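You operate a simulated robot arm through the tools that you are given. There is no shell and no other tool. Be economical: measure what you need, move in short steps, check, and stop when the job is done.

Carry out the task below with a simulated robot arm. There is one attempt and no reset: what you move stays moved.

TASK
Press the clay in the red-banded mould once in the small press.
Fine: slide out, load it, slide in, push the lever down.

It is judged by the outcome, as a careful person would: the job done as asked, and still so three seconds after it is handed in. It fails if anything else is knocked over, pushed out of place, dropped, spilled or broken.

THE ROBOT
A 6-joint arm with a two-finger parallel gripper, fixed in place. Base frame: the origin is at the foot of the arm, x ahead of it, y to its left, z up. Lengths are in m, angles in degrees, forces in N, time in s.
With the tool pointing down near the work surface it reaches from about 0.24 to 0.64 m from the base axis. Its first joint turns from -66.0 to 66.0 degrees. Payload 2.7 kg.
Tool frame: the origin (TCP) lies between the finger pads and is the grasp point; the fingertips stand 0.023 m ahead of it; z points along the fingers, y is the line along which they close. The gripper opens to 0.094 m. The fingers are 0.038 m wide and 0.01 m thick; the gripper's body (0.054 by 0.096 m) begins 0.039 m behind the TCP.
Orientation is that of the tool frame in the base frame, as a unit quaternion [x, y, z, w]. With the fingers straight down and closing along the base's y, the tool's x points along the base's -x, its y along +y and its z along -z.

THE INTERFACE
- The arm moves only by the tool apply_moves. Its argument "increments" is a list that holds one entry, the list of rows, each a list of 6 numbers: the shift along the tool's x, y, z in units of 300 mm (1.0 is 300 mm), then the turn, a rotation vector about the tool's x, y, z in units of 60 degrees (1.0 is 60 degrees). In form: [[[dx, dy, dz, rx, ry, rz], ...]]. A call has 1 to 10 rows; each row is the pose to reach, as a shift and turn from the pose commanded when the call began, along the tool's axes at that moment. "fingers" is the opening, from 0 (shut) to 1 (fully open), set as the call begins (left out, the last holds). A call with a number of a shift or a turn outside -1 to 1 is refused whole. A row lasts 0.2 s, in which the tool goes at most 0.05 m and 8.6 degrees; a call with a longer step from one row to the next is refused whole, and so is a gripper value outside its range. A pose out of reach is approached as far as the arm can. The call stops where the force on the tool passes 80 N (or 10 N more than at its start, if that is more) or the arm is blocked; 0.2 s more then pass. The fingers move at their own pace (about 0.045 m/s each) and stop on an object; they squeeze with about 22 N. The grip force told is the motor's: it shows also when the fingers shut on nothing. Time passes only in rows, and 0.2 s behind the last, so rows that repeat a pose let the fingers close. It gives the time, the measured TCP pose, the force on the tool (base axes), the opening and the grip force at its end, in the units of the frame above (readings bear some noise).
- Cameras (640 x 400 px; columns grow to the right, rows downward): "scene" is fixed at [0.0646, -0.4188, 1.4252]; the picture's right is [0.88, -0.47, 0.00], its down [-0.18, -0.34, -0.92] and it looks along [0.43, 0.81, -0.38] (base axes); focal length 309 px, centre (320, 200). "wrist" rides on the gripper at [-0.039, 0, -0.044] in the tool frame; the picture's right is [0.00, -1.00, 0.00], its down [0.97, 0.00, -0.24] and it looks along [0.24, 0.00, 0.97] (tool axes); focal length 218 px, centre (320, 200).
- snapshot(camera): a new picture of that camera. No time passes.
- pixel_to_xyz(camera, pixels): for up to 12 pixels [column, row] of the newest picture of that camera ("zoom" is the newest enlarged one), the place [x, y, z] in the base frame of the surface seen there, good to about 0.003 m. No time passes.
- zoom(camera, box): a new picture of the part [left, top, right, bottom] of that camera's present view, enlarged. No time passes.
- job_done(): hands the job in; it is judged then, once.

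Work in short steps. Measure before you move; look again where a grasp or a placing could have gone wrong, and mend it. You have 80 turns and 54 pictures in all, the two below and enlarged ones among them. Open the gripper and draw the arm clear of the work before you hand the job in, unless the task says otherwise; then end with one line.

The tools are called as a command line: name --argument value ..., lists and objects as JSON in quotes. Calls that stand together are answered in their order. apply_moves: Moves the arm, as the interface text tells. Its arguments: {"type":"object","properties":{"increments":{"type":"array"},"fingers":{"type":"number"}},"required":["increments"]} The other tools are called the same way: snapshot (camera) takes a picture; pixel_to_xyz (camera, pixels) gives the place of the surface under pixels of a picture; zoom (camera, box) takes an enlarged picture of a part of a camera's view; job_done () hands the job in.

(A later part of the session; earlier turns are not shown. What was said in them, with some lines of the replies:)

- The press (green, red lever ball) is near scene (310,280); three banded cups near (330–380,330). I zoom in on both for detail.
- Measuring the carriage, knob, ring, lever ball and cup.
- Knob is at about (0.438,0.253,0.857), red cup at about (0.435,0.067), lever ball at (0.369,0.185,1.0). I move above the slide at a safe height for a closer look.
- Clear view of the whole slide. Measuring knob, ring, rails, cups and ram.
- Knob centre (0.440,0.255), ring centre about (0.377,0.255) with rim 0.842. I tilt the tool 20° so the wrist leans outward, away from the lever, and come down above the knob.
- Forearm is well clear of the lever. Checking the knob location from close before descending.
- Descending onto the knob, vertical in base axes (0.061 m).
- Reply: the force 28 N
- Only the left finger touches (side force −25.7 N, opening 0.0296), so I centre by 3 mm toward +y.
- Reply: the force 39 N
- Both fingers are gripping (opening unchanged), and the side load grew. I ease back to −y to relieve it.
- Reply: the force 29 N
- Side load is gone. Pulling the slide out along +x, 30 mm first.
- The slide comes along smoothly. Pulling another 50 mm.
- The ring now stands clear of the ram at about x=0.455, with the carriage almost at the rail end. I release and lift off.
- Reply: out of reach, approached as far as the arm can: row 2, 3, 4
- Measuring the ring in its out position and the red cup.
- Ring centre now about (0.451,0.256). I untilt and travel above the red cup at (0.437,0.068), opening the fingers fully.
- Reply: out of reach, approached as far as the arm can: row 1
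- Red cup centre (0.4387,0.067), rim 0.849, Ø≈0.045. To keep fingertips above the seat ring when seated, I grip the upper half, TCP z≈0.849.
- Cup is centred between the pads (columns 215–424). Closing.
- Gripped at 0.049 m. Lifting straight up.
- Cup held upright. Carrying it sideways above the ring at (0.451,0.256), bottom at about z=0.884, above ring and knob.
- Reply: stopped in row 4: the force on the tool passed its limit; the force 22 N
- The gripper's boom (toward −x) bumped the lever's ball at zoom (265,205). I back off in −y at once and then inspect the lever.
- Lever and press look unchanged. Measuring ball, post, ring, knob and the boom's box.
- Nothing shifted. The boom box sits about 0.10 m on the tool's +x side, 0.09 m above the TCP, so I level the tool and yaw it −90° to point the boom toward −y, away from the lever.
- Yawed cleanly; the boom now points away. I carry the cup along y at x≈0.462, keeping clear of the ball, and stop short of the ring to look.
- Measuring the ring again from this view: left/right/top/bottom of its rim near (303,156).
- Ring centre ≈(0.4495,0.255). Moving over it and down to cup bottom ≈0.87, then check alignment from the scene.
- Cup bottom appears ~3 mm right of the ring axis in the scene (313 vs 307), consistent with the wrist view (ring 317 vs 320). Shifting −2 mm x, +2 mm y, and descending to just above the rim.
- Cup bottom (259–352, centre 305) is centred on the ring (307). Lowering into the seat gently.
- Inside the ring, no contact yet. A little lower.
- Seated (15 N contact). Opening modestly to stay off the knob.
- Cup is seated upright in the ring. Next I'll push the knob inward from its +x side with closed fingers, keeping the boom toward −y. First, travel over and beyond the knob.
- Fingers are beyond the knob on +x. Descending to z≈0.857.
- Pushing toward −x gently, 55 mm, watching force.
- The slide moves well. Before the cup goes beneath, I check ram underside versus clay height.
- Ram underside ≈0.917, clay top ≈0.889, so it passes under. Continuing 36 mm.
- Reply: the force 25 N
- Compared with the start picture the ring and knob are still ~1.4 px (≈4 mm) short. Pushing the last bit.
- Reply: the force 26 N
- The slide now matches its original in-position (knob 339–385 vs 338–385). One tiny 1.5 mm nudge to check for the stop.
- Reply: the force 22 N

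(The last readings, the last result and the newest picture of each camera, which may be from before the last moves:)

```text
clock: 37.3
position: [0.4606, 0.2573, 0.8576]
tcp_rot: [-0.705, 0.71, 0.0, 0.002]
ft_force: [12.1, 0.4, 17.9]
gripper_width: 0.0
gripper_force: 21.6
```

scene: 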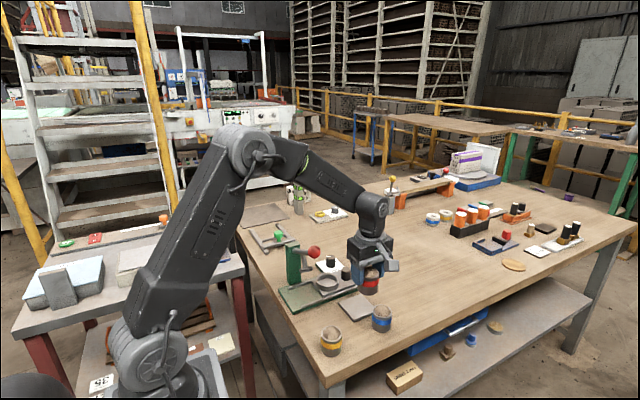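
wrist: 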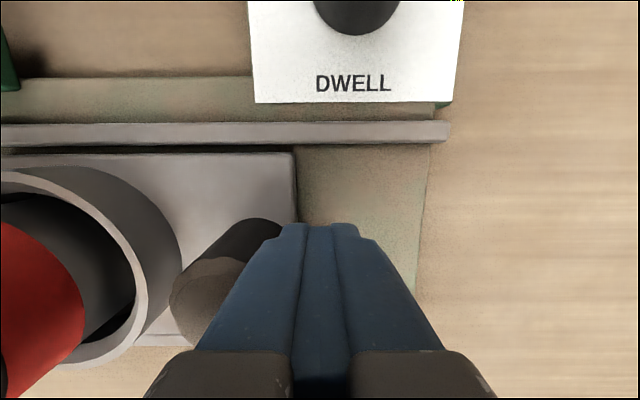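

The stop is reached (12 N). Backing off in +x, rising, then heading above the lever ball at about (0.370,0.187,1.00).

apply_moves --increments '[[[0, -0.06, 0, 0, 0, 0], [0, -0.1, 0, 0, 0, 0], [0, -0.1, -0.15, 0, 0, 0], [0, -0.1, -0.3, 0, 0, 0], [0, -0.1, -0.45, 0, 0, 0], [0, -0.1, -0.6, 0, 0, 0], [0, -0.1, -0.75, 0, 0, 0]]]'

apply_moves --increments '[[[0.05, 0.1, 0, 0, 0, 0], [0.12, 0.2, 0, 0, 0, 0], [0.18, 0.3, 0, 0, 0, 0], [0.23, 0.39, 0, 0, 0, 0], [0.23, 0.39, 0, 0, 0, 0]]]'

zoom --camera "scene" --box '[265, 210, 365, 295]'

snapshot --camera "wrist"

```text
clock: 38.9
position: [0.4902, 0.2544, 1.083]
tcp_rot: [-0.704, 0.71, 0.001, -0.001]
ft_force: [0.5, 0.1, -0.2]
gripper_width: 0.0001
gripper_force: 22.0
```

```text
clock: 40.1
position: [0.3735, 0.1917, 1.0819]
tcp_rot: [-0.704, 0.71, 0.001, -0.001]
ft_force: [-0.3, -0.9, 0.7]
gripper_width: 0.0
gripper_force: 21.9
```

```text
4.71 times, centred on (315, 252) of scene
```

zoom: 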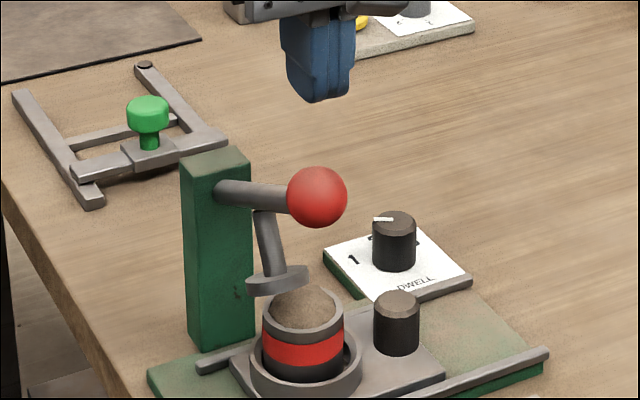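

```text
14 pictures are left
```

wrist: 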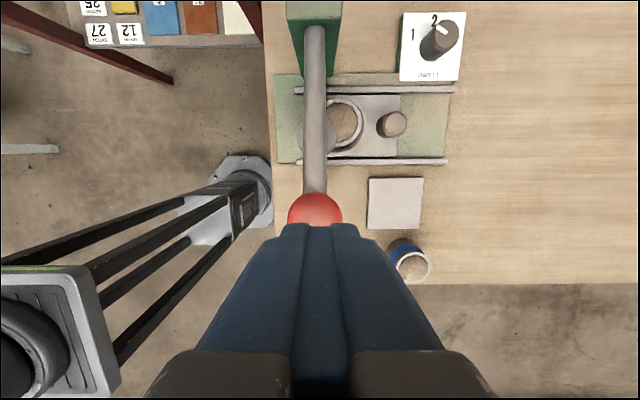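

The slide has come back out (knob now at zoom 373–420 vs 339–385): the fingertips pressing on the plate dragged it during my retreat. I'll push again with higher tips and lift straight up; first measure.

pixel_to_xyz --camera "zoom" --pixels '[[398, 299], [305, 325], [317, 195], [302, 300], [282, 268]]'

pixel_to_xyz --camera "wrist" --pixels '[[393, 123], [345, 122], [314, 205], [363, 122]]'

```text
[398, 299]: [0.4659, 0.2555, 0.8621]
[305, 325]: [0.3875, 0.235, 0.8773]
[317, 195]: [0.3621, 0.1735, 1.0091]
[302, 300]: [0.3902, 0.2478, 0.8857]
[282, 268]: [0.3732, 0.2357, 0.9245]
```

```text
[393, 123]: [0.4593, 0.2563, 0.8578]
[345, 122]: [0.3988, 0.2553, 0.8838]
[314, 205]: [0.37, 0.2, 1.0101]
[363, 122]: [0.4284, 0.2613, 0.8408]
```

Knob now at x≈0.462. Returning to the +x side of it and down to TCP z≈0.868.

apply_moves --increments '[[[-0.07, -0.12, 0, 0, 0, 0], [-0.14, -0.25, 0, 0, 0, 0], [-0.215, -0.37, 0, 0, 0, 0], [-0.215, -0.445, 0, 0, 0, 0], [-0.215, -0.445, 0.15, 0, 0, 0], [-0.215, -0.445, 0.3, 0, 0, 0], [-0.215, -0.445, 0.45, 0, 0, 0], [-0.215, -0.445, 0.6, 0, 0, 0], [-0.215, -0.445, 0.71, 0, 0, 0], [-0.215, -0.445, 0.71, 0, 0, 0]]]'

zoom --camera "scene" --box '[265, 230, 365, 315]'

```text
clock: 42.3
position: [0.5065, 0.2497, 0.8702]
tcp_rot: [-0.704, 0.71, 0.001, 0.0]
ft_force: [0.3, -0.3, 0.4]
gripper_width: 0.0
gripper_force: 22.3
```

```text
4.71 times, centred on (315, 272) of scene
```

zoom: 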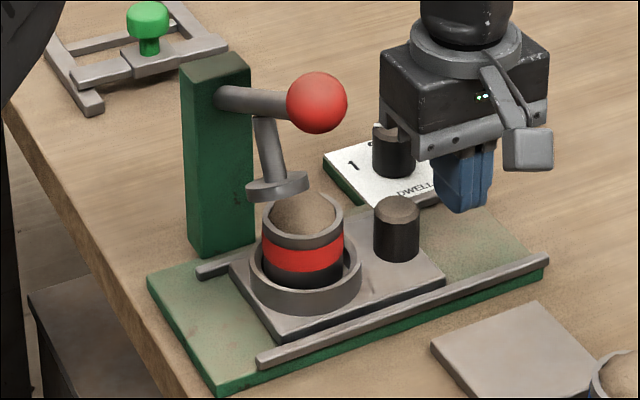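

Pushing in again, centred on the knob (y≈0.255).

apply_moves --increments '[[[-0.018, 0.02, 0, 0, 0, 0], [-0.018, 0.04, 0, 0, 0, 0], [-0.018, 0.06, 0, 0, 0, 0], [-0.018, 0.08, 0, 0, 0, 0], [-0.018, 0.1, 0, 0, 0, 0], [-0.018, 0.12, 0, 0, 0, 0], [-0.018, 0.135, 0, 0, 0, 0], [-0.018, 0.148, 0, 0, 0, 0], [-0.018, 0.148, 0, 0, 0, 0]]]'

apply_moves --increments '[[[0, 0.004, 0, 0, 0, 0], [0, 0.008, 0, 0, 0, 0], [0, 0.008, 0, 0, 0, 0]]]'

```text
clock: 44.3
position: [0.46, 0.2566, 0.8701]
tcp_rot: [-0.703, 0.711, 0.001, 0.0]
ft_force: [-0.2, 0.5, -0.7]
gripper_width: 0.0
gripper_force: 21.7
```

```text
clock: 45.1
position: [0.4597, 0.258, 0.8703]
tcp_rot: [-0.704, 0.711, 0.0, 0.001]
ft_force: [13.7, -5.0, -3.0]
gripper_width: 0.0
gripper_force: 22.6
```

At the stop (13.7 N), no vertical load this time. Backing off 8 mm and rising, then checking.

apply_moves --increments '[[[0, -0.012, 0, 0, 0, 0], [0, -0.027, 0, 0, 0, 0], [0, -0.027, -0.12, 0, 0, 0], [0, -0.027, -0.27, 0, 0, 0], [0, -0.027, -0.42, 0, 0, 0], [0, -0.027, -0.57, 0, 0, 0], [0, -0.027, -0.7, 0, 0, 0]]]'

zoom --camera "scene" --box '[265, 230, 365, 315]'

```text
clock: 46.7
position: [0.466, 0.2584, 1.0801]
tcp_rot: [-0.704, 0.711, 0.001, 0.0]
ft_force: [-0.6, 0.3, 0.2]
gripper_width: 0.0
gripper_force: 22.0
```

```text
4.71 times, centred on (315, 272) of scene
```

zoom: 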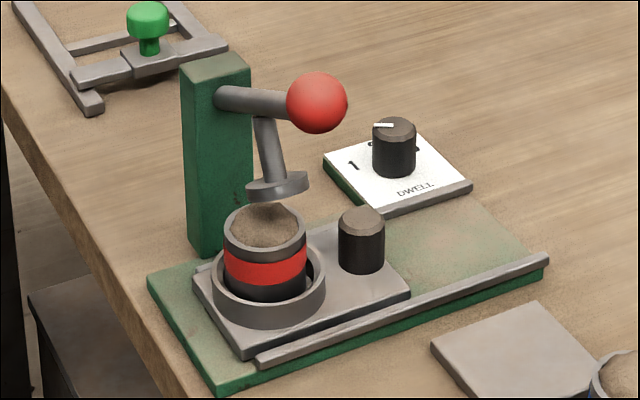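

Slide fully in and stays. Moving above the ball, tips just above it (TCP z≈1.047).

apply_moves --increments '[[[0.06, 0.08, 0, 0, 0, 0], [0.12, 0.16, 0, 0, 0, 0], [0.18, 0.24, 0, 0, 0, 0], [0.243, 0.32, 0, 0, 0, 0], [0.243, 0.32, 0.06, 0, 0, 0], [0.243, 0.32, 0.11, 0, 0, 0], [0.243, 0.32, 0.11, 0, 0, 0]]]'

zoom --camera "scene" --box '[265, 210, 365, 295]'

```text
clock: 48.3
position: [0.3703, 0.1869, 1.0477]
tcp_rot: [-0.704, 0.71, 0.001, 0.0]
ft_force: [-0.6, 0.7, 0.4]
gripper_width: 0.0
gripper_force: 22.2
```

```text
4.71 times, centred on (315, 252) of scene
```

zoom: 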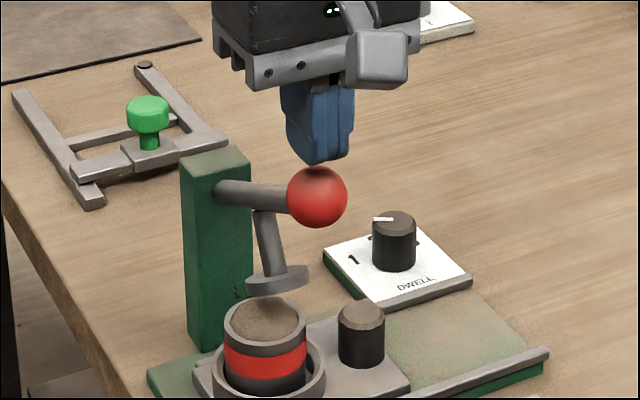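

Tips are centred over the ball. Pressing down about 40 mm along the arc first.

apply_moves --increments '[[[0, 0, 0.025, 0, 0, 0], [0.008, 0, 0.05, 0, 0, 0], [0.016, 0, 0.075, 0, 0, 0], [0.024, 0, 0.1, 0, 0, 0], [0.03, 0, 0.125, 0, 0, 0], [0.035, 0, 0.14, 0, 0, 0]]]'

zoom --camera "scene" --box '[265, 210, 365, 295]'

```text
clock: 49.7
position: [0.3704, 0.1756, 1.0061]
tcp_rot: [-0.705, 0.71, 0.0, 0.0]
ft_force: [1.0, -1.7, 2.4]
gripper_width: 0.0001
gripper_force: 22.5
```

```text
4.71 times, centred on (315, 252) of scene
```

zoom: 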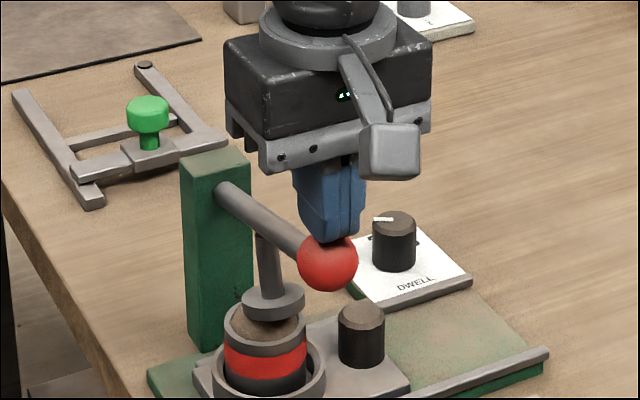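

The lever follows and the ram is just at the clay. Pressing further, slowly, while watching force.

apply_moves --increments '[[[0.003, 0, 0.015, 0, 0, 0], [0.005, 0, 0.03, 0, 0, 0], [0.005, 0, 0.045, 0, 0, 0], [0.005, 0, 0.06, 0, 0, 0], [0.005, 0, 0.06, 0, 0, 0]]]'

zoom --camera "scene" --box '[265, 210, 365, 295]'

```text
clock: 50.9
position: [0.3696, 0.1747, 0.9881]
tcp_rot: [-0.704, 0.71, 0.0, 0.001]
ft_force: [0.3, -1.4, 4.5]
gripper_width: 0.0
gripper_force: 21.4
```

```text
4.71 times, centred on (315, 252) of scene
```

zoom: 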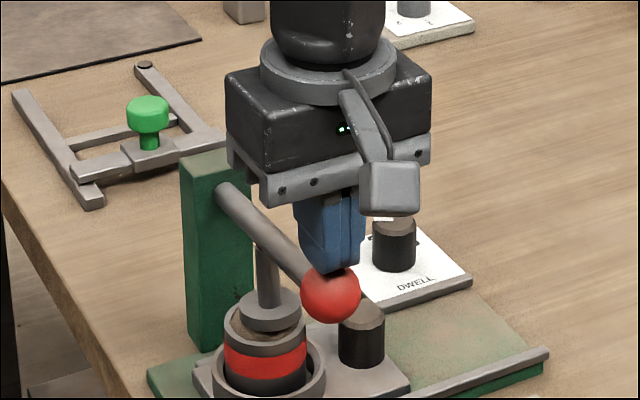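

Still little resistance (4.5 N). Continuing until firm.

apply_moves --increments '[[[0, 0, 0.015, 0, 0, 0], [-0.003, 0, 0.03, 0, 0, 0], [-0.006, 0, 0.045, 0, 0, 0], [-0.008, 0, 0.06, 0, 0, 0], [-0.008, 0, 0.06, 0, 0, 0]]]'

zoom --camera "scene" --box '[265, 210, 365, 295]'

```text
clock: 52.1
position: [0.3701, 0.1772, 0.9741]
tcp_rot: [-0.704, 0.71, 0.001, 0.002]
ft_force: [-16.1, -14.3, 52.7]
gripper_width: 0.0
gripper_force: 21.9
```

```text
4.71 times, centred on (315, 252) of scene
```

zoom: 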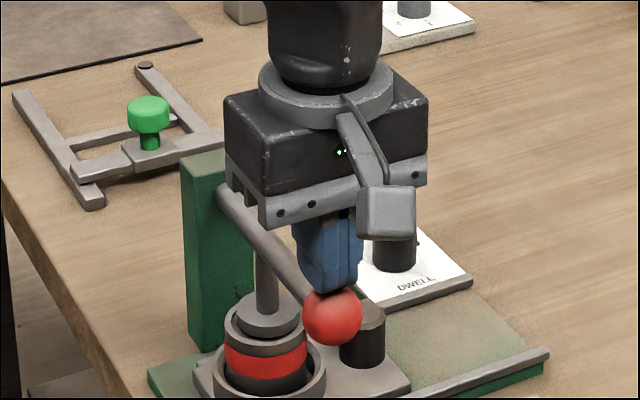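

Firm bottom (53 N), ram down inside the mould. The dwell dial reads 2, so I hold about 2 s in total.

apply_moves --increments '[[[0, 0, 0, 0, 0, 0], [0, 0, 0, 0, 0, 0], [0, 0, 0, 0, 0, 0], [0, 0, 0, 0, 0, 0], [0, 0, 0, 0, 0, 0], [0, 0, 0, 0, 0, 0], [0, 0, 0, 0, 0, 0], [0, 0, 0, 0, 0, 0], [0, 0, 0, 0, 0, 0]]]'

apply_moves --increments '[[[0.008, 0, -0.05, 0, 0, 0], [0.008, 0, -0.11, 0, 0, 0], [0.004, 0, -0.17, 0, 0, 0], [-0.01, 0, -0.23, 0, 0, 0], [-0.02, 0, -0.29, 0, 0, 0], [-0.02, 0, -0.38, 0, 0, 0]]]'

zoom --camera "scene" --box '[265, 210, 365, 295]'

```text
clock: 54.1
position: [0.3719, 0.177, 0.9737]
tcp_rot: [-0.705, 0.709, 0.0, 0.002]
ft_force: [-10.3, -18.4, 53.2]
gripper_width: 0.0001
gripper_force: 21.2
```

```text
clock: 55.5
position: [0.3698, 0.1814, 1.0835]
tcp_rot: [-0.704, 0.71, 0.002, 0.0]
ft_force: [-0.5, 0.3, -0.3]
gripper_width: 0.0002
gripper_force: 21.9
```

```text
4.71 times, centred on (315, 252) of scene
```

zoom: 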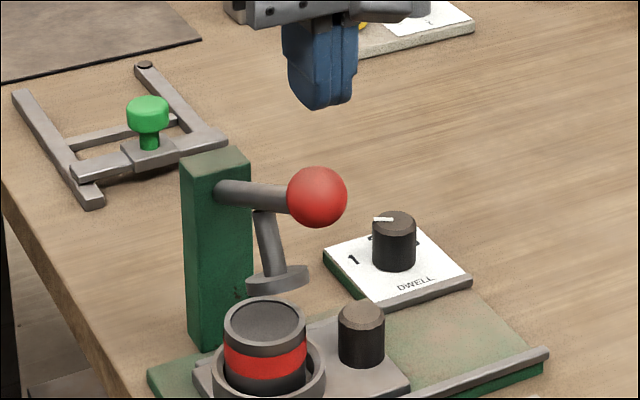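

The lever sprang back and the clay is pressed flat. Drawing the arm clear and opening the gripper.

apply_moves --increments '[[[0, 0, -0.12, 0, 0, 0], [0, 0, -0.25, 0, 0, 0], [0.1, 0, -0.3, 0, 0, 0], [0.2, 0, -0.3, 0, 0, 0], [0.2, 0, -0.3, 0, 0, 0]]]' --fingers 0.8

snapshot --camera "scene"

```text
clock: 56.7
position: [0.3685, 0.1237, 1.1722]
tcp_rot: [-0.704, 0.71, 0.0, 0.0]
ft_force: [0.4, -0.2, 0.3]
gripper_width: 0.0754
gripper_force: 0.0
```

```text
6 pictures are left
```

scene: 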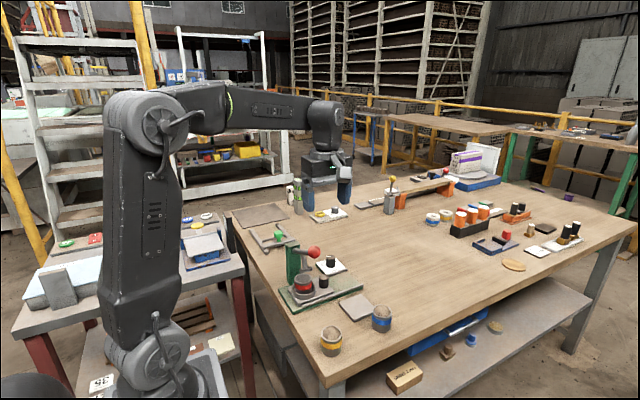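

All other items are in place, the arm is clear and the gripper is open. Handing in.

job_done

```text
The job is handed in.
```

The clay in the red-banded mould has been pressed once: the lever went to its stop, was held about 2 s to match the dwell dial, and sprang back. The mould is still in the slid-in press. On the way, the gripper's boom bumped the lever ball once and the slide was dragged out about 25 mm before the press; I pushed it back in, and nothing was left out of place.
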